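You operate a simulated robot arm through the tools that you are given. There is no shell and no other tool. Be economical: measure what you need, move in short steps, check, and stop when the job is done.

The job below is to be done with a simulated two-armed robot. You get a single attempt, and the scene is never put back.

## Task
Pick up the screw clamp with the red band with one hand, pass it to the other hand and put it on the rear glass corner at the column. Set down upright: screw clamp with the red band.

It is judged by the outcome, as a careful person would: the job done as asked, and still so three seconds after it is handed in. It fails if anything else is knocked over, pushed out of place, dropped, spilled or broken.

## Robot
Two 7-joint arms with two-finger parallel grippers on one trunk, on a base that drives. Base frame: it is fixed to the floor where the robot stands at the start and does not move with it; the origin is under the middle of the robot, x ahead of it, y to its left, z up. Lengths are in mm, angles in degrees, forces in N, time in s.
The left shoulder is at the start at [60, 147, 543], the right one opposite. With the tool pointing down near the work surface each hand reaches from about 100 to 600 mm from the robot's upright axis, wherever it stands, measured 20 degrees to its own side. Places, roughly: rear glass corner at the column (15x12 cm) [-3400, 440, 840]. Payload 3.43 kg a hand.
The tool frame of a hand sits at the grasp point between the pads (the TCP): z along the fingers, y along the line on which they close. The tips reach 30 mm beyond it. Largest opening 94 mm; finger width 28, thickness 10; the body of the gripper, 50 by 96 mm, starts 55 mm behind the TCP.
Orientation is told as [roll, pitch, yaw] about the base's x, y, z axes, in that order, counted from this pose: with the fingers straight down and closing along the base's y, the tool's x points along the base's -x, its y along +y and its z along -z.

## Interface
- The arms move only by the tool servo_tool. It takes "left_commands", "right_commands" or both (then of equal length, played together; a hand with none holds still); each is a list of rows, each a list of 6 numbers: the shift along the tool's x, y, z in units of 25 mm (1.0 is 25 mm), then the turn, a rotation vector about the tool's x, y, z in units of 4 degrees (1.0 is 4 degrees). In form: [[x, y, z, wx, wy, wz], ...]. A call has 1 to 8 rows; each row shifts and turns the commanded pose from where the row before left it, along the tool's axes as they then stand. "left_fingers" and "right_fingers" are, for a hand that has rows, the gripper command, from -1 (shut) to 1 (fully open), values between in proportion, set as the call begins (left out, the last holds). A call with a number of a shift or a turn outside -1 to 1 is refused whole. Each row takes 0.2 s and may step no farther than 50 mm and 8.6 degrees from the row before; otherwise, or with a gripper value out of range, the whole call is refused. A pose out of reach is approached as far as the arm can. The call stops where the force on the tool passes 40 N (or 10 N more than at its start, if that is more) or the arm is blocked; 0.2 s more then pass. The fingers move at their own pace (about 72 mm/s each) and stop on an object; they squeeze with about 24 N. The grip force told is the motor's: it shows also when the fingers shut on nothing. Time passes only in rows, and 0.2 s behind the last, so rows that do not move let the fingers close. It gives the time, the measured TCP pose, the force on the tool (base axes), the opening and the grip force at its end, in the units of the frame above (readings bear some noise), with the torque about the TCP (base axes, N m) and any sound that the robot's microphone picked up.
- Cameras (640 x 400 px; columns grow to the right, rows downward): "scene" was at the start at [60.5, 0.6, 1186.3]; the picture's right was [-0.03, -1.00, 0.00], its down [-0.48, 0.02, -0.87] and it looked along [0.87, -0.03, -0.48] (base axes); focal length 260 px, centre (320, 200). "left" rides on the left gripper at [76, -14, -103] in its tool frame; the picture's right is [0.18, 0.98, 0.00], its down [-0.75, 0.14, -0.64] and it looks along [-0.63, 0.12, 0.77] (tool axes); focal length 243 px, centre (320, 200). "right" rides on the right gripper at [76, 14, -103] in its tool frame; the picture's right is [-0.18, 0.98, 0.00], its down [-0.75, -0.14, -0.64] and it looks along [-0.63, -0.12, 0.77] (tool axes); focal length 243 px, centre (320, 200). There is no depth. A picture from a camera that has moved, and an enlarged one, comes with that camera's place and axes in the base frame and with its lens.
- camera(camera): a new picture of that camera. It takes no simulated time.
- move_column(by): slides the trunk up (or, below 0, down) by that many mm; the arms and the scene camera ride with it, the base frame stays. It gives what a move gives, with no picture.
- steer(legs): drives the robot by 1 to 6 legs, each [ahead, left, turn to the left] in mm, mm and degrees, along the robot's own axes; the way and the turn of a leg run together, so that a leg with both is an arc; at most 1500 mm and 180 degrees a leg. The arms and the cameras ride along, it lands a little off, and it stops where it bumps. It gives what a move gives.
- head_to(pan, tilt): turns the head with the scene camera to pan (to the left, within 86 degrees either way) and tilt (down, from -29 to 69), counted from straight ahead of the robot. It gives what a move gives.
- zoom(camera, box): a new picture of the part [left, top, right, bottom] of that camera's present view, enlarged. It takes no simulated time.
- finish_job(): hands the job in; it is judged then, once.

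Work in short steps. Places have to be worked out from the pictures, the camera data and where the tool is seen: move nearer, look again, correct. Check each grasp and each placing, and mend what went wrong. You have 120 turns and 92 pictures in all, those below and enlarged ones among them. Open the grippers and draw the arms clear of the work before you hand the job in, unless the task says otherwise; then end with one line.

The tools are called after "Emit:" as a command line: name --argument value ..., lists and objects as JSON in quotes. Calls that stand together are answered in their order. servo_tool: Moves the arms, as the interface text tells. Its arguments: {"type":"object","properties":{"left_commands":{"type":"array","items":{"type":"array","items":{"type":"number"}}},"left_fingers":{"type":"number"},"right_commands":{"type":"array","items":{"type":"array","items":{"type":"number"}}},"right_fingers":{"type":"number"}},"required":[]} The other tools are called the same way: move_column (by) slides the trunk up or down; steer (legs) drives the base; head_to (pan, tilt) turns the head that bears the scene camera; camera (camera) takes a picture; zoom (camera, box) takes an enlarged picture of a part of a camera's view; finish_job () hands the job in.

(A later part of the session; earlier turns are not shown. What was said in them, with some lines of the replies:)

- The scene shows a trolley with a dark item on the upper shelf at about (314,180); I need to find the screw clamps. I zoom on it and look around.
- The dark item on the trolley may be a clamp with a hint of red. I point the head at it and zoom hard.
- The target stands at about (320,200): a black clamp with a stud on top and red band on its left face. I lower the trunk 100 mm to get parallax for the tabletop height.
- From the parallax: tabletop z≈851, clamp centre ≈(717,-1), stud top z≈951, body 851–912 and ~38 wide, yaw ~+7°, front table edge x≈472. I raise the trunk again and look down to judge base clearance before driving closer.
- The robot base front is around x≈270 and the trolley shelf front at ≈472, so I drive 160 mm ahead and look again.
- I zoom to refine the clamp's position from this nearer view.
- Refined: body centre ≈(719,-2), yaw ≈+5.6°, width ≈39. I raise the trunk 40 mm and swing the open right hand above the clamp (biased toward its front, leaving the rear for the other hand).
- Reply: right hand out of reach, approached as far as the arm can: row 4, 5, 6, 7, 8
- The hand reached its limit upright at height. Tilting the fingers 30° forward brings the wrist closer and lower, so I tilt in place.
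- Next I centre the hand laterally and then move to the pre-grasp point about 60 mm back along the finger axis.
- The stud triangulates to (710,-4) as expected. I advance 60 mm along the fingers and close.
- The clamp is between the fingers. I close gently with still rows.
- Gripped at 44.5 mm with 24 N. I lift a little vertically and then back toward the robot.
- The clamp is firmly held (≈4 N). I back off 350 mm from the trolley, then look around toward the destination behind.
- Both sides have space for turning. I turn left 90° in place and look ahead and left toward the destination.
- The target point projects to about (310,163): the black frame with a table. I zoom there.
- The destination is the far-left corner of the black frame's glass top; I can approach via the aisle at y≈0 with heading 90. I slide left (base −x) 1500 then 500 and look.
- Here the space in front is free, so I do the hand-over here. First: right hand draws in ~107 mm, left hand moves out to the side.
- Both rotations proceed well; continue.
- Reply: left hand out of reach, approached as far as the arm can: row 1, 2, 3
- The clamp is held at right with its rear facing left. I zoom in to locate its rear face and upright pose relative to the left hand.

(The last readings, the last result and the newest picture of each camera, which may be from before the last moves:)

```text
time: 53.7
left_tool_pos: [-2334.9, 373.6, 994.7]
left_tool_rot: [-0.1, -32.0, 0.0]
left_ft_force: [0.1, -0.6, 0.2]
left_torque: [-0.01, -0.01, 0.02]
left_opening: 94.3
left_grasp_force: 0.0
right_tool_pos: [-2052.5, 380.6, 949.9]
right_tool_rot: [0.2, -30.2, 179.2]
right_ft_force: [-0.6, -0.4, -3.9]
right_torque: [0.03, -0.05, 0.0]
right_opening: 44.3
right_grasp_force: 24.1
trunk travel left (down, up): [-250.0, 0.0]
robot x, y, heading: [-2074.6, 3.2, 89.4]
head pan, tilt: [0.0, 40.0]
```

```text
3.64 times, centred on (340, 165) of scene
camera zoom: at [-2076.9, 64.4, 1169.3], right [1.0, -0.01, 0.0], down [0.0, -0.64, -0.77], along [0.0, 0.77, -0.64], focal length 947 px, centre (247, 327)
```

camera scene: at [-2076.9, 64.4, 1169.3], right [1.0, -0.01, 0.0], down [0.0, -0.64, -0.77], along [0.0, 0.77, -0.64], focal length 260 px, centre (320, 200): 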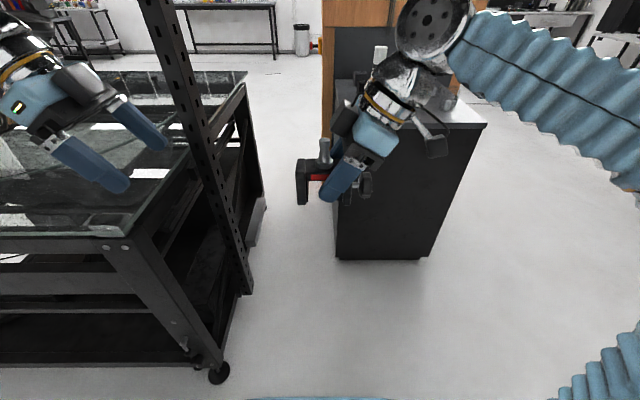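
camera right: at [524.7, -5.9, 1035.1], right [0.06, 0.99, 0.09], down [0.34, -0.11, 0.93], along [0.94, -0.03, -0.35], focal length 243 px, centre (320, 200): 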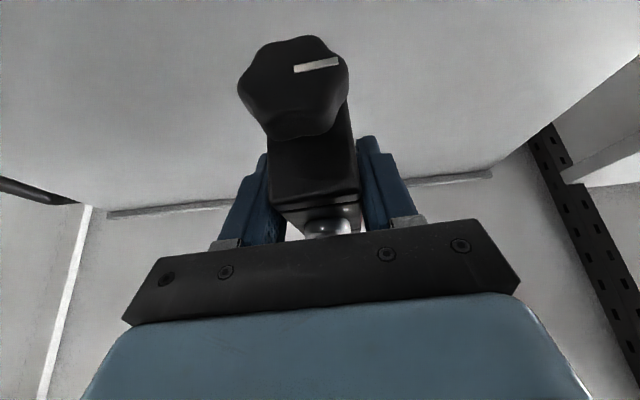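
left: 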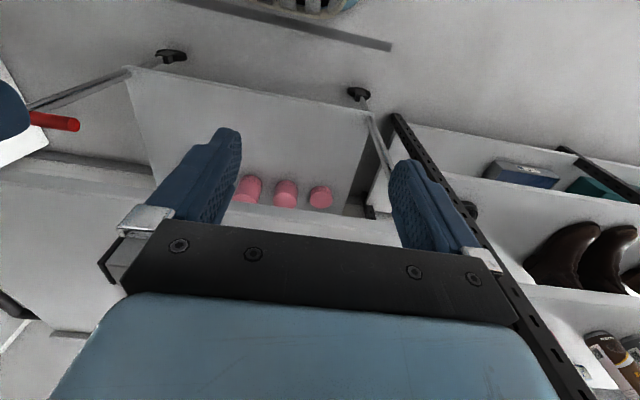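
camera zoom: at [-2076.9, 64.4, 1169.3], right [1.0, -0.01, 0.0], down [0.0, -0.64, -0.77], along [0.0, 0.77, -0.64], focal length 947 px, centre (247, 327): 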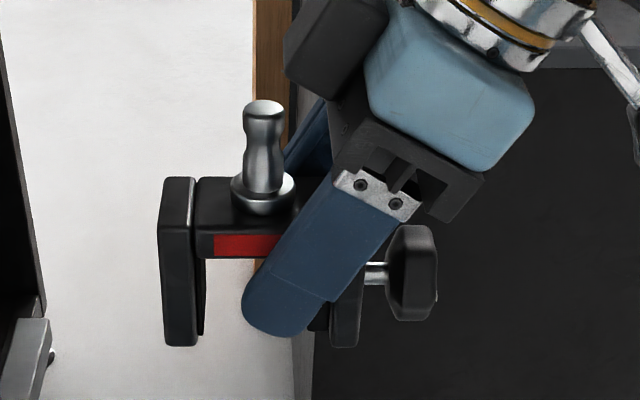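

Clear side view: rear leg is free, rear face ~57 mm from the right TCP. I make the left hand nearly vertical (12° tilt) and bring it beside the clamp at matching height, fingers straddling in y.

Emit:
servo_tool --left_commands '[[0, 0, 0, 0, 1, 0], [0, 0, 0, 0, 1, 0], [0, 0, 0, 0, 1, 0], [0, 0, 0, 0, 1, 0], [0, 0, 0, 0, 1, 0.2]]' --left_fingers 1

Emit:
servo_tool --left_commands '[[-0.716, 0.045, 0.356, 0, 0, 0], [-0.716, 0.045, 0.356, 0, 0, 0], [-0.716, 0.045, 0.356, 0, 0, 0], [-0.716, 0.045, 0.356, 0, 0, 0], [-0.716, 0.045, 0.356, 0, 0, 0], [-0.716, 0.045, 0.356, 0, 0, 0], [-0.716, 0.045, 0.356, 0, 0, 0], [-0.716, 0.045, 0.356, 0, 0, 0]]'

Emit:
camera --camera "scene"

Emit:
camera --camera "left"

```text
time: 54.9
left_tool_pos: [-2332.3, 375.3, 994.5]
left_tool_rot: [-0.1, -13.9, -0.4]
left_ft_force: [-0.5, 0.6, 0.6]
left_torque: [-0.02, -0.02, -0.02]
left_opening: 94.1
left_grasp_force: 0.2
left hand out of reach, approached as far as the arm can: row 5
right_tool_pos: [-2052.7, 381.7, 950.1]
right_tool_rot: [0.1, -30.3, 179.2]
right_ft_force: [0.0, -0.5, -4.9]
right_torque: [0.0, -0.04, -0.02]
right_opening: 44.3
right_grasp_force: 24.2
trunk travel left (down, up): [-250.0, 0.0]
robot x, y, heading: [-2077.0, 3.9, 89.7]
head pan, tilt: [0.0, 40.0]
```

```text
time: 56.7
left_tool_pos: [-2176.9, 381.8, 952.5]
left_tool_rot: [0.2, -12.0, -0.7]
left_ft_force: [0.8, 0.6, -0.3]
left_torque: [0.0, 0.03, 0.04]
left_opening: 94.0
left_grasp_force: 0.2
right_tool_pos: [-2054.3, 381.6, 949.8]
right_tool_rot: [0.1, -30.2, 179.1]
right_ft_force: [-0.4, 0.3, -4.0]
right_torque: [-0.02, -0.07, -0.04]
right_opening: 44.1
right_grasp_force: 23.8
trunk travel left (down, up): [-250.0, 0.0]
robot x, y, heading: [-2076.6, 7.0, 89.5]
head pan, tilt: [0.0, 40.0]
```

```text
61 pictures are left
camera scene: at [-2076.9, 64.4, 1169.3], right [1.0, -0.01, 0.0], down [0.0, -0.64, -0.77], along [0.0, 0.77, -0.64], focal length 260 px, centre (320, 200)
```

scene: 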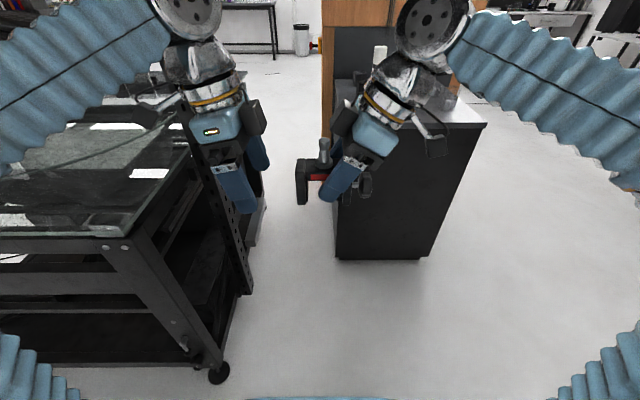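

```text
60 pictures are left
camera left: at [-2273.9, 369.7, 1037.8], right [-0.17, 0.99, -0.04], down [0.61, 0.13, 0.79], along [0.78, 0.11, -0.62], focal length 243 px, centre (320, 200)
```

left: 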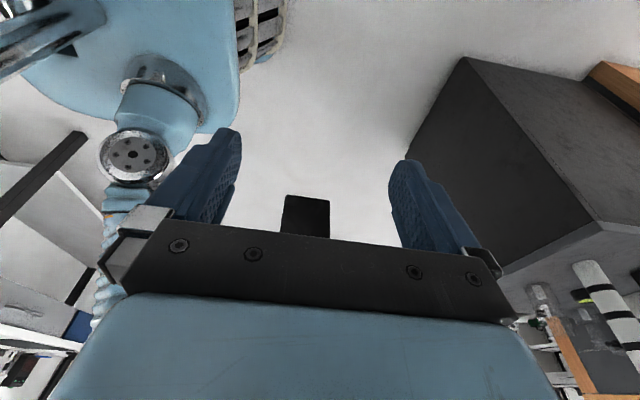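

The left fingers line up with the rear leg. I advance 70 mm along +x and look before closing.

Emit:
servo_tool --left_commands '[[-0.69, 0, 0.12, 0, 0, 0], [-0.69, 0, 0.12, 0, 0, 0], [-0.69, 0, 0.12, 0, 0, 0], [-0.69, 0, 0.12, 0, 0, 0]]'

Emit:
zoom --camera "scene" --box '[250, 110, 390, 220]'

Emit:
camera --camera "left"

```text
time: 57.7
left_tool_pos: [-2107.9, 380.5, 956.3]
left_tool_rot: [0.2, -12.0, -0.7]
left_ft_force: [-1.0, -0.6, 0.1]
left_torque: [0.03, -0.01, 0.0]
left_opening: 94.0
left_grasp_force: 0.1
right_tool_pos: [-2054.1, 382.3, 950.4]
right_tool_rot: [0.1, -30.2, 179.3]
right_ft_force: [-0.3, -0.1, -4.3]
right_torque: [0.01, -0.06, 0.02]
right_opening: 44.6
right_grasp_force: 24.0
trunk travel left (down, up): [-250.0, 0.0]
robot x, y, heading: [-2080.8, 7.0, 89.7]
head pan, tilt: [0.0, 40.0]
```

```text
3.64 times, centred on (320, 165) of scene
camera zoom: at [-2076.8, 64.4, 1169.3], right [1.0, -0.01, 0.0], down [0.0, -0.64, -0.77], along [0.0, 0.77, -0.64], focal length 947 px, centre (320, 327)
```

zoom: 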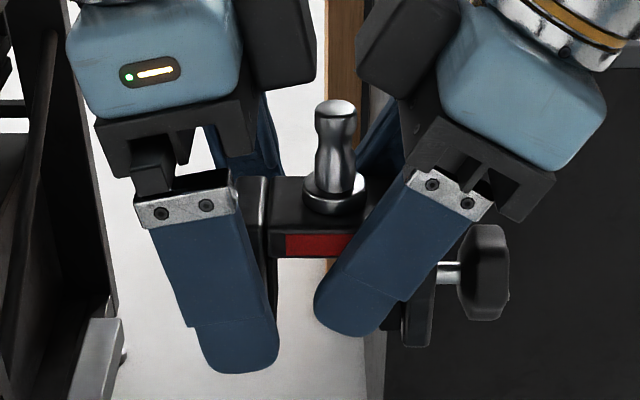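

```text
58 pictures are left
camera left: at [-2204.2, 367.6, 1040.9], right [-0.17, 0.99, -0.04], down [0.61, 0.13, 0.79], along [0.78, 0.11, -0.62], focal length 243 px, centre (320, 200)
```

left: 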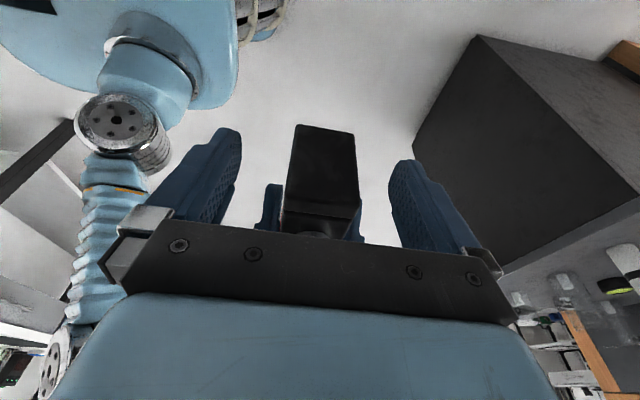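

The rear leg is between the left fingers with about 13 mm to the right finger. I nudge 6 mm deeper, then close the left hand.

Emit:
servo_tool --left_commands '[[-0.24, 0, 0.05, 0, 0, 0]]'

Emit:
servo_tool --left_commands '[[0, 0, 0, 0, 0, 0], [0, 0, 0, 0, 0, 0], [0, 0, 0, 0, 0, 0], [0, 0, 0, 0, 0, 0]]' --left_fingers -1

Emit:
zoom --camera "scene" --box '[250, 110, 390, 220]'

```text
time: 58.1
left_tool_pos: [-2101.4, 379.8, 955.5]
left_tool_rot: [0.3, -12.0, -0.8]
left_ft_force: [-0.7, 0.6, 0.0]
left_torque: [0.02, -0.03, -0.02]
left_opening: 93.7
left_grasp_force: 0.1
right_tool_pos: [-2055.3, 381.6, 949.5]
right_tool_rot: [0.1, -30.2, 179.2]
right_ft_force: [0.3, 0.0, -4.7]
right_torque: [0.01, -0.07, 0.02]
right_opening: 44.6
right_grasp_force: 23.7
trunk travel left (down, up): [-250.0, 0.0]
robot x, y, heading: [-2077.6, 2.8, 89.7]
head pan, tilt: [0.0, 40.0]
```

```text
time: 59.1
left_tool_pos: [-2101.9, 382.0, 955.3]
left_tool_rot: [0.2, -11.9, -0.5]
left_ft_force: [-0.6, 13.9, 2.1]
left_torque: [-0.09, -0.1, 0.36]
left_opening: 44.0
left_grasp_force: 24.0
right_tool_pos: [-2054.2, 380.8, 950.8]
right_tool_rot: [0.1, -30.1, 179.2]
right_ft_force: [0.9, -14.5, -7.1]
right_torque: [0.19, -0.08, 0.3]
right_opening: 44.6
right_grasp_force: 24.3
trunk travel left (down, up): [-250.0, 0.0]
robot x, y, heading: [-2074.8, 5.6, 89.6]
head pan, tilt: [0.0, 40.0]
```

```text
3.64 times, centred on (320, 165) of scene
camera zoom: at [-2076.8, 64.4, 1169.3], right [1.0, -0.01, 0.0], down [0.0, -0.64, -0.77], along [0.0, 0.77, -0.64], focal length 947 px, centre (320, 327)
```

zoom: 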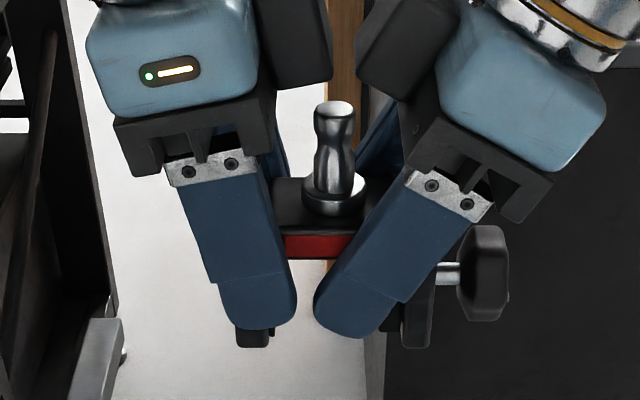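

Both hands grip (44 mm, 24 N each), with a 14 N lateral preload from a slight offset; I relieve it with a 2 mm shift before releasing.

Emit:
servo_tool --left_commands '[[0, 0.08, 0, 0, 0, 0], [0, 0, 0, 0, 0, 0]]'

```text
time: 59.7
left_tool_pos: [-2100.0, 382.6, 957.1]
left_tool_rot: [0.1, -12.0, -0.8]
left_ft_force: [-0.1, 5.4, -0.2]
left_torque: [-0.02, 0.21, -0.06]
left_opening: 43.7
left_grasp_force: 23.8
right_tool_pos: [-2053.3, 381.4, 951.1]
right_tool_rot: [0.0, -30.3, 179.1]
right_ft_force: [0.0, -4.3, -3.1]
right_torque: [0.04, -0.18, 0.18]
right_opening: 44.3
right_grasp_force: 23.8
trunk travel left (down, up): [-250.0, 0.0]
robot x, y, heading: [-2075.3, 6.3, 89.4]
head pan, tilt: [0.0, 40.0]
```

Preload fell to about 5 N. I open the right hand and check the left grip.

Emit:
servo_tool --right_commands '[[0, 0, 0, 0, 0, 0], [0, 0, 0, 0, 0, 0], [0, 0, 0, 0, 0, 0]]' --right_fingers 1

Emit:
zoom --camera "scene" --box '[250, 110, 390, 220]'

```text
time: 60.5
left_tool_pos: [-2101.1, 382.6, 954.9]
left_tool_rot: [0.2, -12.0, -0.8]
left_ft_force: [-0.3, 1.0, -0.5]
left_torque: [0.0, 0.18, 0.02]
left_opening: 44.0
left_grasp_force: 23.8
right_tool_pos: [-2052.5, 380.7, 950.1]
right_tool_rot: [0.1, -30.2, 179.1]
right_ft_force: [0.5, -0.2, -0.6]
right_torque: [-0.01, 0.01, -0.01]
right_opening: 94.0
right_grasp_force: 0.1
trunk travel left (down, up): [-250.0, 0.0]
robot x, y, heading: [-2075.4, 5.1, 89.4]
head pan, tilt: [0.0, 40.0]
```

```text
3.64 times, centred on (320, 165) of scene
camera zoom: at [-2076.8, 64.4, 1169.3], right [1.0, -0.01, 0.0], down [0.0, -0.64, -0.77], along [0.0, 0.77, -0.64], focal length 947 px, centre (320, 327)
```

zoom: 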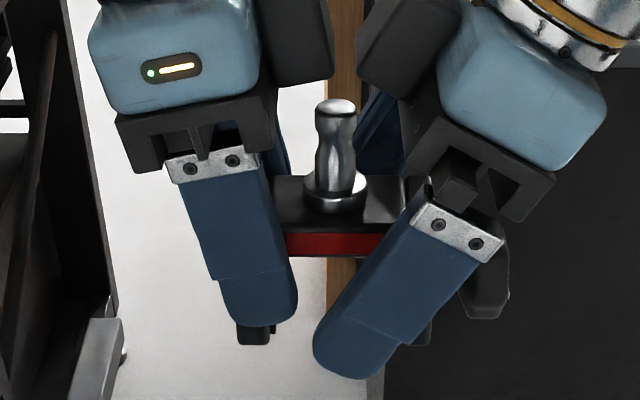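

The clamp stayed put. I withdraw the right hand straight back along its fingers and check the left hand's load.

Emit:
servo_tool --right_commands '[[0, 0, -0.8, 0, 0, 0], [0, 0, -0.8, 0, 0, 0], [0, 0, -0.8, 0, 0, 0], [0, 0, -0.8, 0, 0, 0], [0, 0, -0.8, 0, 0, 0], [0, 0, -0.8, 0, 0, 0]]'

Emit:
zoom --camera "scene" --box '[250, 110, 390, 220]'

```text
time: 61.9
left_tool_pos: [-2100.8, 382.4, 955.5]
left_tool_rot: [0.2, -12.1, -0.8]
left_ft_force: [0.7, 0.1, 0.3]
left_torque: [-0.04, 0.14, 0.0]
left_opening: 44.1
left_grasp_force: 24.1
right_tool_pos: [-1992.2, 380.7, 1052.6]
right_tool_rot: [0.1, -30.3, 179.1]
right_ft_force: [-0.4, -0.3, -0.4]
right_torque: [-0.04, 0.01, -0.01]
right_opening: 94.0
right_grasp_force: 0.1
trunk travel left (down, up): [-250.0, 0.0]
robot x, y, heading: [-2074.7, 4.8, 89.7]
head pan, tilt: [0.0, 40.0]
```

```text
3.64 times, centred on (320, 165) of scene
camera zoom: at [-2076.8, 64.4, 1169.3], right [1.0, -0.01, 0.0], down [0.0, -0.64, -0.77], along [0.0, 0.77, -0.64], focal length 947 px, centre (320, 327)
```

zoom: 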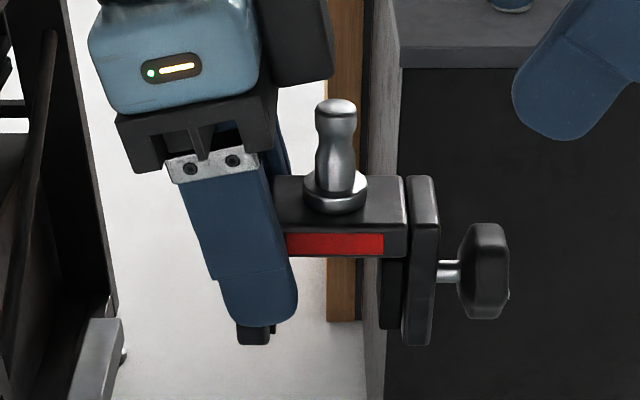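

The left hand holds the clamp level alone. Now I rotate the left hand so its fingers point forward again (object in front), while the right hand unwinds.

Emit:
servo_tool --left_commands '[[0, 0, 0, -0.21, 0, -0.98], [0, 0, 0, -0.21, 0, -0.98], [0, 0, 0, -0.21, 0, -0.98], [0, 0, 0, -0.21, 0, -0.98], [0, 0, 0, -0.21, 0, -0.98], [0, 0, 0, -0.21, 0, -0.98], [0, 0, 0, -0.21, 0, -0.98], [0, 0, 0, -0.21, 0, -0.98]]' --right_commands '[[0, 0, 0, 0.57, 0, 0.98], [0, 0, 0, 0.57, 0, 0.98], [0, 0, 0, 0.57, 0, 0.98], [0, 0, 0, 0.57, 0, 0.98], [0, 0, 0, 0.57, 0, 0.98], [0, 0, 0, 0.57, 0, 0.98], [0, 0, 0, 0.57, 0, 0.98], [0, 0, 0, 0.57, 0, 0.98]]'

Emit:
servo_tool --left_commands '[[0, 0, 0, -0.21, 0, -0.98], [0, 0, 0, -0.21, 0, -0.98], [0, 0, 0, -0.21, 0, -0.98], [0, 0, 0, -0.21, 0, -0.98], [0, 0, 0, -0.21, 0, -0.98], [0, 0, 0, -0.21, 0, -0.98], [0, 0, 0, -0.21, 0, -0.98], [0, 0, 0, -0.21, 0, -0.98]]' --right_commands '[[0, 0, 0, 0.57, 0, 0.98], [0, 0, 0, 0.57, 0, 0.98], [0, 0, 0, 0.57, 0, 0.98], [0, 0, 0, 0.57, 0, 0.98], [0, 0, 0, 0.57, 0, 0.98], [0, 0, 0, 0.57, 0, 0.98], [0, 0, 0, 0.57, 0, 0.98], [0, 0, 0, 0.57, 0, 0.98]]'

Emit:
servo_tool --left_commands '[[0, 0, 0, -0.21, 0, -0.98], [0, 0, 0, -0.21, 0, -0.98], [0, 0, 0, -0.21, 0, -0.98], [0, 0, 0, -0.21, 0, -0.98], [0, 0, 0, -0.21, 0, -0.98], [0, 0, 0, -0.21, 0, -0.98], [0, 0, 0, -0.15, 0, -0.69]]' --right_commands '[[0, 0, 0, 0.57, 0, 0.98], [0, 0, 0, 0.57, 0, 0.98], [0, -0.8, 0, 0, 0, 0], [0, -0.8, 0, 0, 0, 0], [0.5, -0.8, 0, 0, 0, 0], [0.8, -0.5, 0, 0, 0, 0], [0.8, 0, 0, 0, 0, 0]]'

Emit:
camera --camera "scene"

```text
time: 63.7
left_tool_pos: [-2100.7, 382.7, 954.6]
left_tool_rot: [0.2, -12.2, 31.4]
left_ft_force: [0.3, 1.1, -0.6]
left_torque: [-0.09, 0.11, 0.04]
left_opening: 44.1
left_grasp_force: 24.0
right_tool_pos: [-1993.6, 380.7, 1053.9]
right_tool_rot: [0.1, -30.3, 142.9]
right_ft_force: [0.4, 0.3, 0.3]
right_torque: [0.03, -0.01, 0.0]
right_opening: 94.0
right_grasp_force: 0.1
trunk travel left (down, up): [-250.0, 0.0]
robot x, y, heading: [-2077.1, 7.7, 89.6]
head pan, tilt: [0.0, 40.0]
```

```text
time: 65.5
left_tool_pos: [-2100.9, 383.2, 955.6]
left_tool_rot: [0.2, -12.2, 63.4]
left_ft_force: [-0.4, -1.1, 0.4]
left_torque: [-0.12, 0.06, -0.01]
left_opening: 43.8
left_grasp_force: 23.6
right_tool_pos: [-1992.5, 381.0, 1055.0]
right_tool_rot: [0.0, -30.2, 106.5]
right_ft_force: [1.1, -0.4, -0.4]
right_torque: [-0.01, 0.01, 0.01]
right_opening: 94.1
right_grasp_force: 0.1
trunk travel left (down, up): [-250.0, 0.0]
robot x, y, heading: [-2078.4, 7.8, 89.7]
head pan, tilt: [0.0, 40.0]
```

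```text
time: 67.1
left_tool_pos: [-2102.8, 382.9, 956.3]
left_tool_rot: [0.1, -12.3, 90.4]
left_ft_force: [-0.9, 0.1, 0.6]
left_torque: [-0.16, -0.02, -0.01]
left_opening: 44.3
left_grasp_force: 23.8
right_tool_pos: [-1915.6, 343.5, 1028.0]
right_tool_rot: [0.1, -30.2, 97.5]
right_ft_force: [-0.6, -0.2, -0.5]
right_torque: [-0.02, 0.01, 0.0]
right_opening: 94.1
right_grasp_force: 0.0
trunk travel left (down, up): [-250.0, 0.0]
robot x, y, heading: [-2080.6, 6.6, 89.6]
head pan, tilt: [0.0, 40.0]
```

```text
54 pictures are left
camera scene: at [-2076.8, 64.4, 1169.3], right [1.0, -0.01, 0.0], down [0.0, -0.64, -0.77], along [0.0, 0.77, -0.64], focal length 260 px, centre (320, 200)
```

scene: 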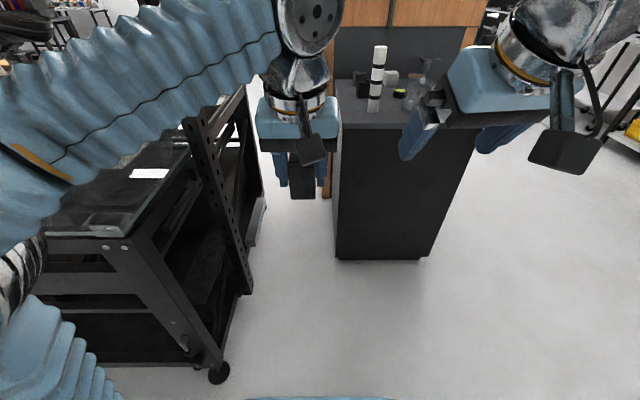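

Hand-over complete. I back off 170 mm into the aisle and slide left 900 mm, then look at the destination corner.

Emit:
steer --legs '[[-170, 0, 0], [0, 900, 0]]'

Emit:
head_to --pan 40 --tilt 20

Emit:
camera --camera "scene"

Emit:
head_to --pan 80 --tilt 20

Emit:
camera --camera "scene"

```text
time: 72.9
left_tool_pos: [-2993.5, 226.5, 956.9]
left_tool_rot: [0.1, -12.3, 89.5]
left_ft_force: [0.9, 0.8, -0.2]
left_torque: [-0.11, -0.02, -0.01]
left_opening: 44.0
left_grasp_force: 24.0
right_tool_pos: [-2810.3, 185.1, 1027.3]
right_tool_rot: [0.2, -30.1, 96.6]
right_ft_force: [0.3, 0.2, 0.8]
right_torque: [0.0, 0.02, -0.02]
right_opening: 94.1
right_grasp_force: 0.1
trunk travel left (down, up): [-250.0, 0.0]
robot x, y, heading: [-2972.1, -150.9, 89.0]
head pan, tilt: [0.0, 40.0]
```

```text
time: 74.0
left_tool_pos: [-2994.8, 227.2, 956.4]
left_tool_rot: [0.1, -12.3, 89.5]
left_ft_force: [-0.2, 0.1, -0.3]
left_torque: [-0.11, -0.01, 0.04]
left_opening: 43.9
left_grasp_force: 23.7
right_tool_pos: [-2810.2, 186.6, 1028.0]
right_tool_rot: [0.2, -30.1, 96.7]
right_ft_force: [0.0, 0.2, -0.6]
right_torque: [-0.04, -0.02, 0.01]
right_opening: 94.2
right_grasp_force: 0.0
trunk travel left (down, up): [-250.0, 0.0]
robot x, y, heading: [-2978.5, -145.6, 88.7]
head pan, tilt: [40.0, 20.0]
```

```text
53 pictures are left
camera scene: at [-3034.8, -103.9, 1200.7], right [0.78, 0.63, 0.0], down [0.21, -0.27, -0.94], along [-0.59, 0.73, -0.34], focal length 260 px, centre (320, 200)
```

scene: 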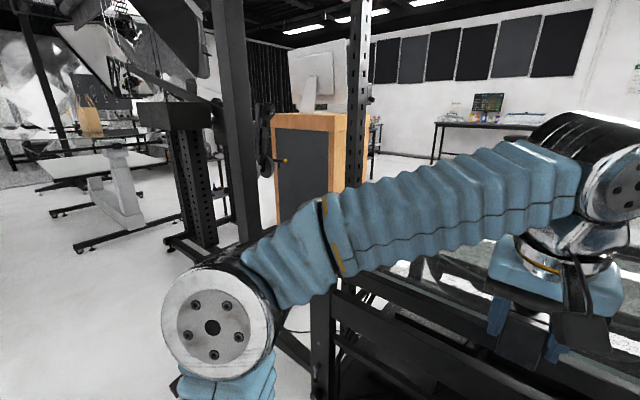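

```text
time: 75.1
left_tool_pos: [-2994.7, 227.5, 956.1]
left_tool_rot: [0.1, -12.4, 89.5]
left_ft_force: [0.1, 1.1, 1.4]
left_torque: [-0.14, -0.01, 0.0]
left_opening: 44.3
left_grasp_force: 24.2
right_tool_pos: [-2809.0, 185.9, 1027.4]
right_tool_rot: [0.1, -30.1, 96.7]
right_ft_force: [0.1, -0.1, -0.7]
right_torque: [-0.01, 0.0, 0.0]
right_opening: 93.9
right_grasp_force: 0.1
trunk travel left (down, up): [-250.0, 0.0]
robot x, y, heading: [-2976.5, -151.8, 88.8]
head pan, tilt: [80.0, 20.0]
```

```text
52 pictures are left
camera scene: at [-3067.9, -158.4, 1200.7], right [0.19, 0.98, 0.0], down [0.34, -0.07, -0.94], along [-0.92, 0.18, -0.34], focal length 260 px, centre (320, 200)
```

scene: 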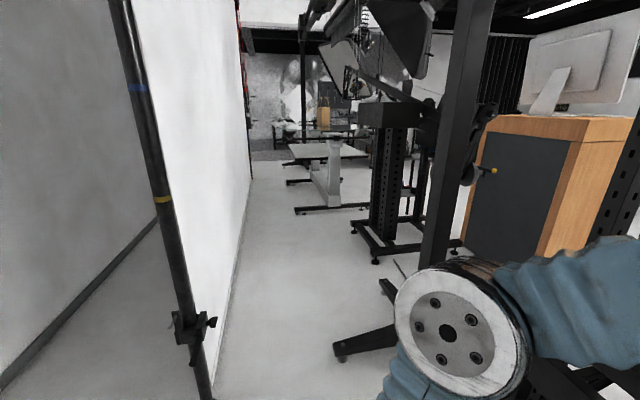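

The frame's far end is ahead-left. I slide left another 400 mm at this standoff and look forward at the glass corner.

Emit:
steer --legs '[[0, 400, 1]]'

Emit:
head_to --pan 0 --tilt 35

Emit:
camera --camera "scene"

Emit:
camera --camera "right"

```text
time: 77.6
left_tool_pos: [-3404.0, 233.2, 956.9]
left_tool_rot: [0.1, -12.3, 90.2]
left_ft_force: [0.1, 1.0, -0.2]
left_torque: [-0.19, -0.02, -0.04]
left_opening: 44.3
left_grasp_force: 23.9
right_tool_pos: [-3220.3, 193.1, 1026.6]
right_tool_rot: [0.1, -30.1, 97.4]
right_ft_force: [0.2, 0.3, 0.4]
right_torque: [0.04, 0.01, 0.02]
right_opening: 94.1
right_grasp_force: 0.0
trunk travel left (down, up): [-250.0, 0.0]
robot x, y, heading: [-3383.1, -143.5, 89.3]
head pan, tilt: [80.0, 20.0]
```

```text
time: 79.1
left_tool_pos: [-3405.0, 232.9, 956.0]
left_tool_rot: [0.1, -12.3, 90.2]
left_ft_force: [-0.7, 0.0, -0.3]
left_torque: [-0.17, 0.01, 0.02]
left_opening: 44.1
left_grasp_force: 23.9
right_tool_pos: [-3219.1, 194.9, 1027.6]
right_tool_rot: [0.2, -30.1, 97.5]
right_ft_force: [-0.3, -0.6, -0.4]
right_torque: [0.01, 0.01, -0.03]
right_opening: 94.2
right_grasp_force: 0.0
trunk travel left (down, up): [-250.0, 0.0]
robot x, y, heading: [-3379.5, -144.6, 89.5]
head pan, tilt: [0.0, 35.0]
```

```text
51 pictures are left
camera scene: at [-3381.5, -82.7, 1176.9], right [1.0, -0.01, 0.0], down [0.0, -0.57, -0.82], along [0.01, 0.82, -0.57], focal length 260 px, centre (320, 200)
```

scene: 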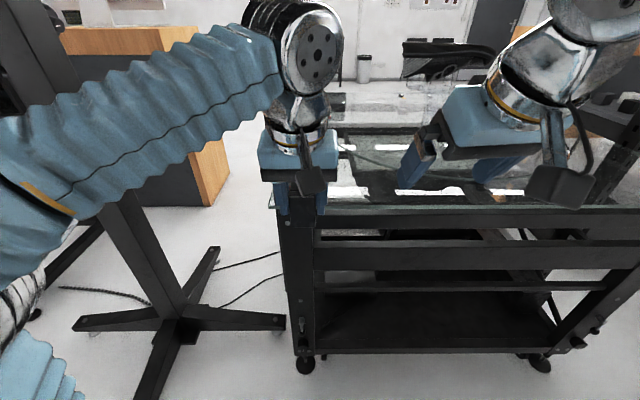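

```text
50 pictures are left
camera right: at [-3218.1, 75.9, 1077.7], right [-1.0, 0.03, 0.09], down [0.1, 0.35, 0.93], along [0.0, 0.94, -0.35], focal length 243 px, centre (320, 200)
```

right: 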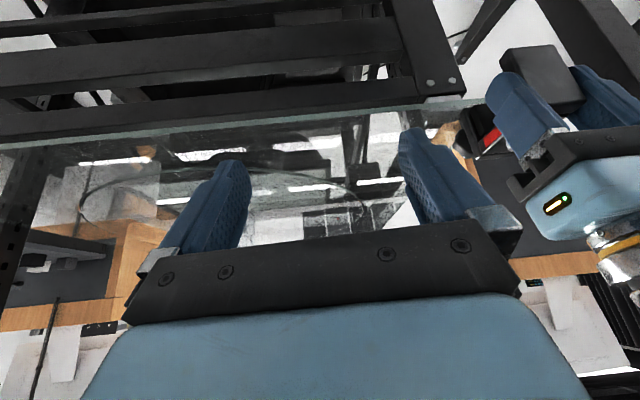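

Glass front-left corner is at about (-3478,370); placing centre (-3400,~435) is well inside. I drive forward 130 mm with the clamp carried ~65 mm above the glass.

Emit:
steer --legs '[[130, 0, 0]]'

Emit:
camera --camera "scene"

Emit:
camera --camera "right"

Emit:
camera --camera "left"

```text
time: 80.4
left_tool_pos: [-3404.4, 361.3, 956.2]
left_tool_rot: [0.0, -12.4, 90.2]
left_ft_force: [0.9, -0.8, -3.8]
left_torque: [-0.14, -0.05, 0.04]
left_opening: 44.1
left_grasp_force: 24.3
right_tool_pos: [-3218.4, 322.8, 1027.1]
right_tool_rot: [0.1, -30.1, 97.5]
right_ft_force: [0.1, 0.7, -1.1]
right_torque: [0.03, -0.01, -0.01]
right_opening: 93.9
right_grasp_force: 0.1
trunk travel left (down, up): [-250.0, 0.0]
robot x, y, heading: [-3379.1, -12.6, 89.8]
head pan, tilt: [0.0, 35.0]
```

```text
49 pictures are left
camera scene: at [-3380.5, 45.9, 1176.8], right [1.0, -0.01, 0.0], down [0.0, -0.57, -0.82], along [0.01, 0.82, -0.57], focal length 260 px, centre (320, 200)
```

scene: 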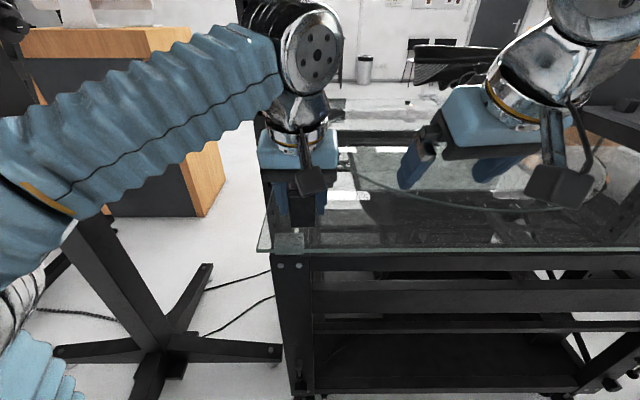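

```text
48 pictures are left
camera right: at [-3217.3, 204.7, 1077.7], right [-1.0, 0.03, 0.09], down [0.1, 0.35, 0.93], along [0.0, 0.94, -0.35], focal length 243 px, centre (320, 200)
```

right: 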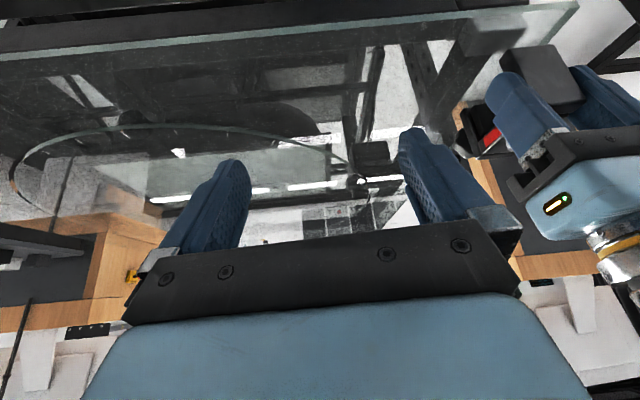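

```text
47 pictures are left
camera left: at [-3390.4, 266.0, 1041.3], right [-0.98, -0.18, -0.04], down [-0.14, 0.6, 0.79], along [-0.12, 0.78, -0.61], focal length 243 px, centre (320, 200)
```

left: 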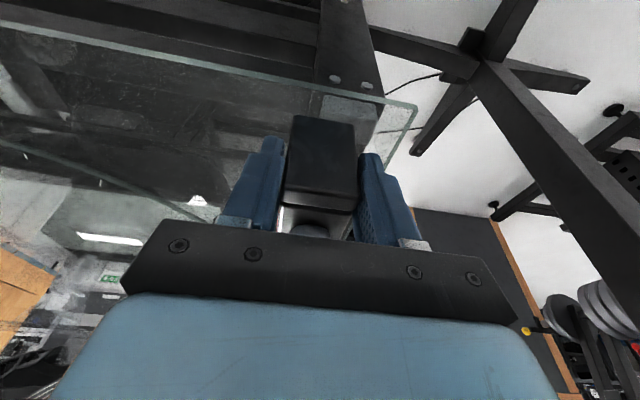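

The glass below the target is empty and its edges agree in three views. I shift 42 mm forward and down 40 mm, leaving ~25 mm gap.

Emit:
servo_tool --left_commands '[[-0.43, -0.05, 0.64, 0, 0, 0], [-0.43, -0.05, 0.64, 0, 0, 0], [-0.43, -0.05, 0.64, 0, 0, 0]]'

Emit:
zoom --camera "right" --box '[430, 0, 640, 200]'

Emit:
zoom --camera "scene" --box '[230, 150, 370, 270]'

```text
time: 81.2
left_tool_pos: [-3401.0, 403.9, 917.0]
left_tool_rot: [0.1, -12.3, 90.4]
left_ft_force: [0.5, -0.1, -4.5]
left_torque: [-0.14, 0.01, 0.0]
left_opening: 44.0
left_grasp_force: 23.7
right_tool_pos: [-3219.4, 321.8, 1027.7]
right_tool_rot: [0.1, -30.0, 97.5]
right_ft_force: [0.0, -0.1, 0.3]
right_torque: [0.01, -0.01, -0.01]
right_opening: 93.9
right_grasp_force: 0.0
trunk travel left (down, up): [-250.0, 0.0]
robot x, y, heading: [-3379.2, -15.6, 89.6]
head pan, tilt: [0.0, 35.0]
```

```text
2.00 times, centred on (535, 100) of right
camera zoom: at [-3217.3, 204.8, 1077.7], right [-1.0, 0.03, 0.09], down [0.1, 0.35, 0.93], along [-0.01, 0.94, -0.35], focal length 485 px, centre (-110, 400)
```

zoom: 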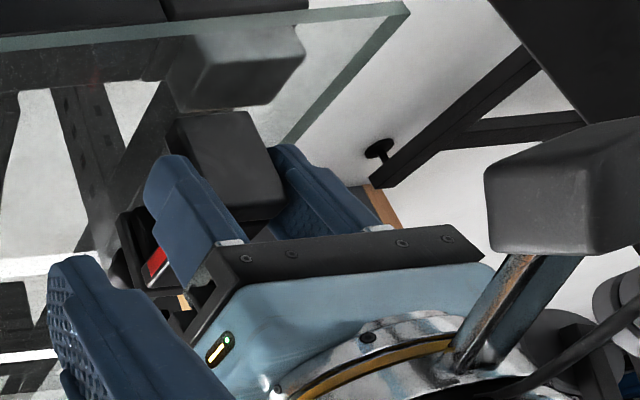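

```text
3.33 times, centred on (300, 210) of scene
camera zoom: at [-3380.5, 46.1, 1176.8], right [1.0, -0.01, 0.0], down [0.0, -0.57, -0.82], along [0.01, 0.82, -0.57], focal length 868 px, centre (387, 167)
```

zoom: 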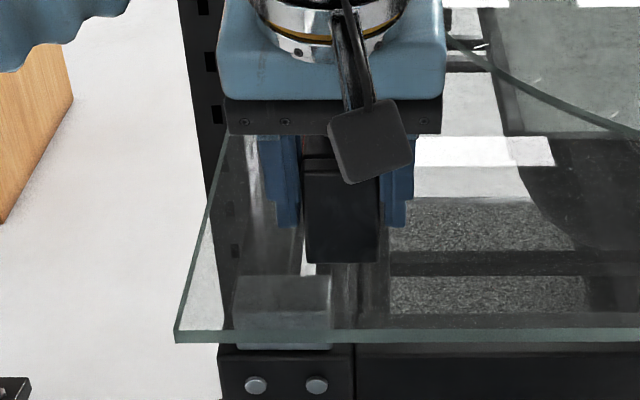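

Gap looks like ~25 mm above clear glass. I descend 18 mm first.

Emit:
servo_tool --left_commands '[[0.051, 0, 0.235, 0, 0, 0], [0.051, 0, 0.235, 0, 0, 0], [0.051, 0, 0.235, 0, 0, 0]]'

Emit:
zoom --camera "right" --box '[430, 0, 640, 200]'

```text
time: 82.0
left_tool_pos: [-3401.2, 405.0, 898.3]
left_tool_rot: [0.1, -12.3, 90.1]
left_ft_force: [-0.2, -0.5, -4.5]
left_torque: [-0.14, 0.02, 0.0]
left_opening: 43.9
left_grasp_force: 23.9
right_tool_pos: [-3218.6, 322.4, 1028.3]
right_tool_rot: [0.1, -30.1, 97.5]
right_ft_force: [0.8, 0.3, 0.9]
right_torque: [-0.01, 0.03, 0.0]
right_opening: 93.8
right_grasp_force: 0.0
trunk travel left (down, up): [-250.0, 0.0]
robot x, y, heading: [-3378.8, -15.8, 89.8]
head pan, tilt: [0.0, 35.0]
```

```text
2.00 times, centred on (535, 100) of right
camera zoom: at [-3217.3, 204.8, 1077.7], right [-1.0, 0.03, 0.09], down [0.1, 0.35, 0.93], along [-0.01, 0.94, -0.35], focal length 485 px, centre (-110, 400)
```

zoom: 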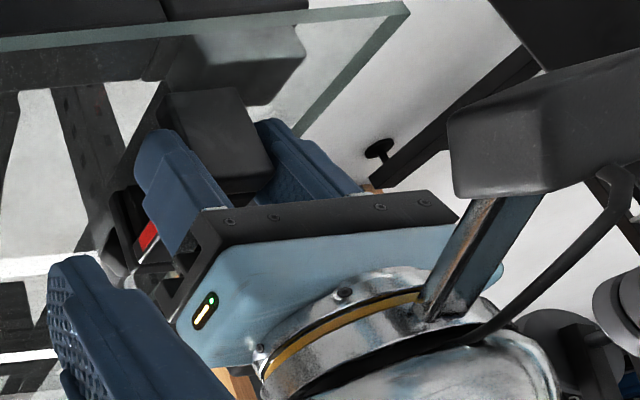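

No contact yet. I descend in 2 mm rows with force watch.

Emit:
servo_tool --left_commands '[[0.017, 0, 0.078, 0, 0, 0], [0.017, 0, 0.078, 0, 0, 0], [0, 0, 0, 0, 0, 0]]'

Emit:
servo_tool --left_commands '[[0.017, 0, 0.078, 0, 0, 0], [0, 0, 0, 0, 0, 0]]'

```text
time: 82.8
left_tool_pos: [-3400.9, 403.5, 895.4]
left_tool_rot: [0.1, -12.3, 90.2]
left_ft_force: [-0.1, 1.1, 2.0]
left_torque: [-0.08, -0.02, 0.01]
left_opening: 44.1
left_grasp_force: 23.8
right_tool_pos: [-3218.6, 322.7, 1026.8]
right_tool_rot: [0.1, -30.2, 97.5]
right_ft_force: [0.5, 0.2, -0.6]
right_torque: [0.0, -0.01, 0.01]
right_opening: 94.0
right_grasp_force: 0.0
trunk travel left (down, up): [-250.0, 0.0]
robot x, y, heading: [-3379.8, -13.6, 89.8]
head pan, tilt: [0.0, 35.0]
```

```text
time: 83.4
left_tool_pos: [-3401.1, 403.3, 893.5]
left_tool_rot: [0.0, -12.4, 90.1]
left_ft_force: [1.2, 3.4, 14.9]
left_torque: [0.2, -0.07, -0.01]
left_opening: 44.1
left_grasp_force: 24.5
right_tool_pos: [-3218.7, 322.2, 1027.0]
right_tool_rot: [0.0, -30.1, 97.5]
right_ft_force: [0.3, -0.2, 0.0]
right_torque: [-0.01, -0.01, 0.02]
right_opening: 94.2
right_grasp_force: 0.1
trunk travel left (down, up): [-250.0, 0.0]
robot x, y, heading: [-3380.3, -17.0, 89.5]
head pan, tilt: [0.0, 35.0]
```

Contact: force rose to +15 N. I ease up 1 mm, then open the left hand.

Emit:
servo_tool --left_commands '[[-0.009, 0, -0.039, 0, 0, 0], [0, 0, 0, 0, 0, 0]]'

Emit:
servo_tool --left_commands '[[0, 0, 0, 0, 0, 0], [0, 0, 0, 0, 0, 0], [0, 0, 0, 0, 0, 0], [0, 0, 0, 0, 0, 0]]' --left_fingers 1

Emit:
camera --camera "left"

Emit:
zoom --camera "right" --box '[430, 0, 640, 200]'

```text
time: 84.0
left_tool_pos: [-3401.5, 402.5, 893.4]
left_tool_rot: [0.0, -12.3, 90.2]
left_ft_force: [1.2, 3.9, 8.2]
left_torque: [0.52, -0.01, -0.02]
left_opening: 44.1
left_grasp_force: 24.3
right_tool_pos: [-3218.8, 322.4, 1027.6]
right_tool_rot: [0.0, -30.1, 97.5]
right_ft_force: [0.2, 0.5, 0.0]
right_torque: [0.0, 0.01, 0.0]
right_opening: 94.0
right_grasp_force: 0.0
trunk travel left (down, up): [-250.0, 0.0]
robot x, y, heading: [-3376.8, -14.8, 89.5]
head pan, tilt: [0.0, 35.0]
```

```text
time: 85.0
left_tool_pos: [-3402.0, 403.2, 893.3]
left_tool_rot: [0.0, -12.2, 90.3]
left_ft_force: [-0.2, -0.5, 0.3]
left_torque: [0.02, 0.0, 0.03]
left_opening: 94.2
left_grasp_force: 0.0
right_tool_pos: [-3219.0, 321.3, 1027.8]
right_tool_rot: [0.1, -30.1, 97.5]
right_ft_force: [-0.1, 0.1, 0.9]
right_torque: [0.02, 0.01, -0.01]
right_opening: 94.0
right_grasp_force: 0.1
trunk travel left (down, up): [-250.0, 0.0]
robot x, y, heading: [-3378.4, -16.4, 89.5]
head pan, tilt: [0.0, 35.0]
```

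```text
43 pictures are left
camera left: at [-3387.7, 307.2, 978.1], right [-0.98, -0.18, -0.04], down [-0.14, 0.6, 0.79], along [-0.12, 0.78, -0.61], focal length 243 px, centre (320, 200)
```

left: 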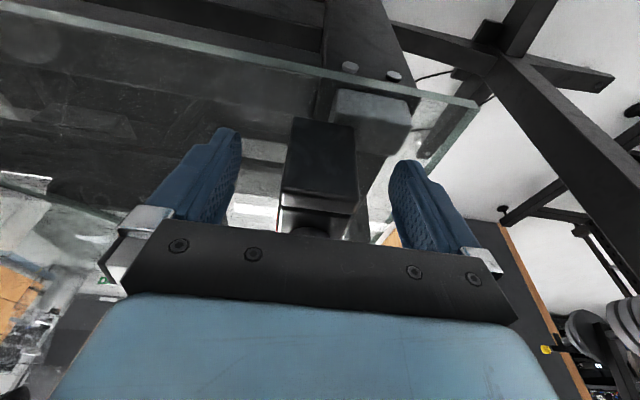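

```text
2.00 times, centred on (535, 100) of right
camera zoom: at [-3217.3, 204.6, 1077.7], right [-1.0, 0.03, 0.09], down [0.1, 0.35, 0.93], along [-0.01, 0.94, -0.35], focal length 485 px, centre (-110, 400)
```

zoom: 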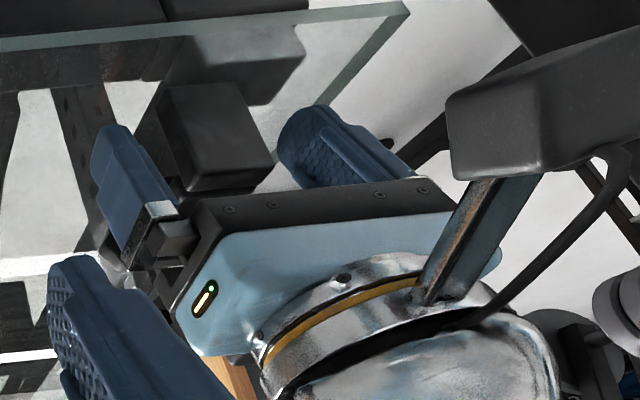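

Released and standing. I withdraw the left hand straight back along its fingers, then toward the robot.

Emit:
servo_tool --left_commands '[[0.1, 0, -0.4, 0, 0, 0], [0.2, 0, -0.8, 0, 0, 0], [0.3, 0, -0.8, 0, 0, 0], [0.5, 0, -0.8, 0, 0, 0], [0.8, 0, -0.6, 0, 0, 0], [0.9, 0, 0, 0, 0, 0], [0.9, 0, 0, 0, 0, 0], [0.9, 0, 0, 0, 0, 0]]'

Emit:
steer --legs '[[-150, 0, 0]]'

Emit:
camera --camera "scene"

Emit:
zoom --camera "scene" --box '[240, 120, 400, 260]'

```text
time: 86.8
left_tool_pos: [-3400.7, 272.2, 951.6]
left_tool_rot: [0.2, -12.3, 90.3]
left_ft_force: [-0.4, 0.2, -0.3]
left_torque: [0.02, -0.02, 0.03]
left_opening: 93.9
left_grasp_force: 0.1
right_tool_pos: [-3218.5, 321.5, 1027.6]
right_tool_rot: [0.1, -30.2, 97.4]
right_ft_force: [-0.4, 0.0, 0.6]
right_torque: [0.0, -0.02, 0.0]
right_opening: 94.1
right_grasp_force: 0.0
trunk travel left (down, up): [-250.0, 0.0]
robot x, y, heading: [-3382.5, -14.2, 89.6]
head pan, tilt: [0.0, 35.0]
```

```text
time: 88.2
left_tool_pos: [-3401.2, 124.4, 950.1]
left_tool_rot: [0.1, -12.3, 90.2]
left_ft_force: [-0.4, -0.5, -0.3]
left_torque: [0.0, -0.05, 0.0]
left_opening: 93.9
left_grasp_force: 0.0
right_tool_pos: [-3220.6, 174.1, 1026.9]
right_tool_rot: [0.1, -30.1, 97.5]
right_ft_force: [-0.1, 0.5, 0.2]
right_torque: [-0.01, 0.01, 0.01]
right_opening: 94.1
right_grasp_force: 0.0
trunk travel left (down, up): [-250.0, 0.0]
robot x, y, heading: [-3385.8, -165.1, 89.2]
head pan, tilt: [0.0, 35.0]
```

```text
41 pictures are left
camera scene: at [-3381.5, -102.4, 1176.9], right [1.0, -0.01, 0.0], down [0.0, -0.57, -0.82], along [0.01, 0.82, -0.57], focal length 260 px, centre (320, 200)
```

scene: 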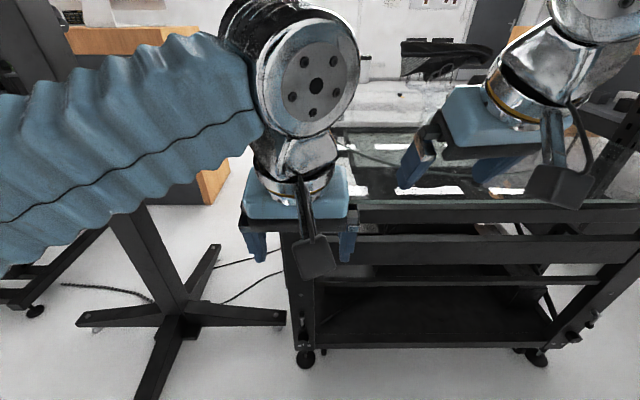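

```text
2.86 times, centred on (320, 190) of scene
camera zoom: at [-3381.5, -102.4, 1176.9], right [1.0, -0.01, 0.0], down [0.0, -0.57, -0.82], along [0.01, 0.82, -0.57], focal length 744 px, centre (320, 229)
```

zoom: 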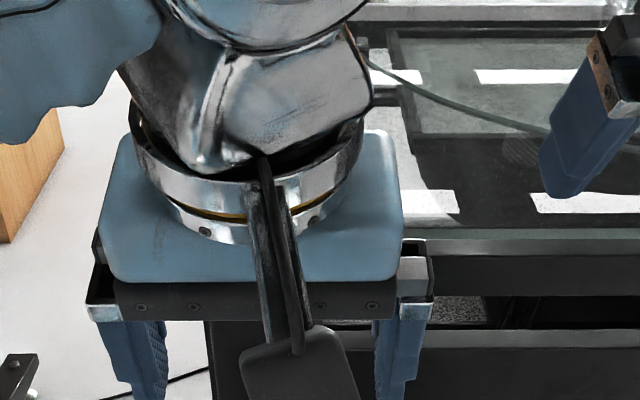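

The hand hides the clamp from the head; I check with the left wrist camera and right wrist camera.

Emit:
camera --camera "left"

Emit:
zoom --camera "right" --box '[400, 40, 600, 220]'

```text
39 pictures are left
camera left: at [-3387.3, 28.7, 1036.4], right [-0.98, -0.18, -0.04], down [-0.14, 0.6, 0.79], along [-0.12, 0.78, -0.61], focal length 243 px, centre (320, 200)
```

left: 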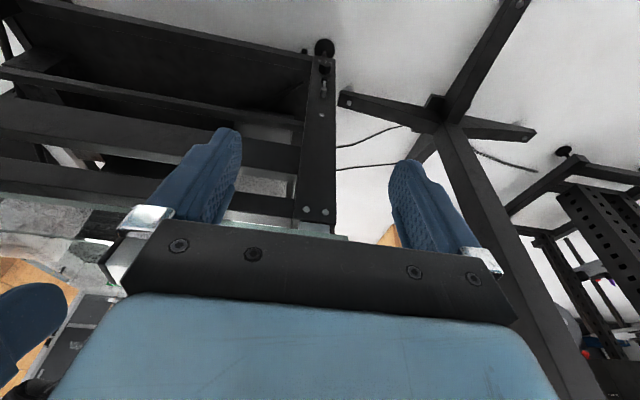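

```text
2.22 times, centred on (500, 130) of right
camera zoom: at [-3218.3, 56.3, 1077.7], right [-1.0, 0.03, 0.09], down [0.1, 0.35, 0.93], along [0.0, 0.94, -0.35], focal length 539 px, centre (-80, 356)
```

zoom: 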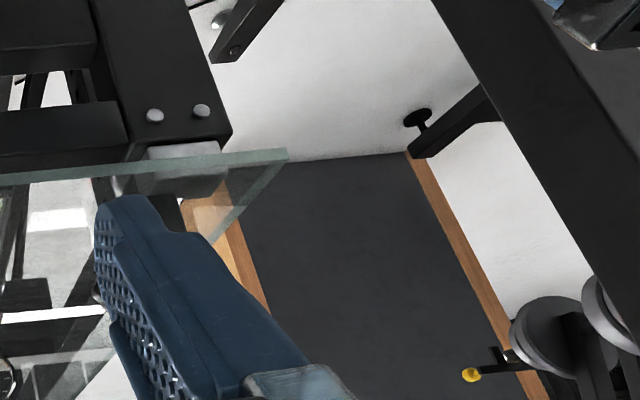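

The clamp is hidden behind fingers. I slide the left hand 150 mm outward to clear the head camera's view.

Emit:
servo_tool --left_commands '[[0, 1, 0, 0, 0, 0], [0, 1, 0, 0, 0, 0], [0, 1, 0, 0, 0, 0], [0, 1, 0, 0, 0, 0], [0, 1, 0, 0, 0, 0], [0, 1, 0, 0, 0, 0]]'

Emit:
zoom --camera "scene" --box '[240, 120, 400, 260]'

```text
time: 89.6
left_tool_pos: [-3550.6, 123.5, 952.0]
left_tool_rot: [0.1, -12.4, 90.2]
left_ft_force: [0.7, 0.1, -0.4]
left_torque: [-0.01, -0.02, 0.01]
left_opening: 93.8
left_grasp_force: 0.1
right_tool_pos: [-3220.1, 174.6, 1027.9]
right_tool_rot: [0.1, -30.1, 97.5]
right_ft_force: [1.0, -1.1, -0.3]
right_torque: [-0.01, 0.02, 0.02]
right_opening: 94.1
right_grasp_force: 0.1
trunk travel left (down, up): [-250.0, 0.0]
robot x, y, heading: [-3383.5, -163.2, 89.6]
head pan, tilt: [0.0, 35.0]
```

```text
2.86 times, centred on (320, 190) of scene
camera zoom: at [-3381.5, -102.6, 1176.9], right [1.0, -0.01, 0.0], down [0.0, -0.57, -0.82], along [0.01, 0.82, -0.57], focal length 744 px, centre (320, 229)
```

zoom: 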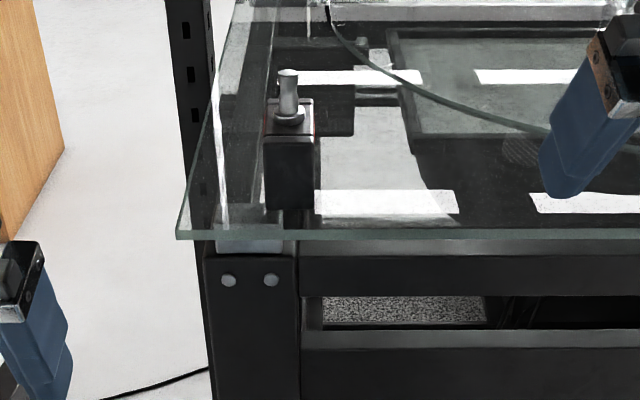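

The clamp stands upright on the glass corner beside the column, centre about (-3402,435). Both hands are open and clear, and nothing else was disturbed, so I hand the job in.

Emit:
finish_job

```text
The job is handed in.
```

The screw clamp with the red band was picked up with the right hand, passed to the left hand in the air, and set down upright on the rear glass corner at the column. Both hands are open and clear of it.
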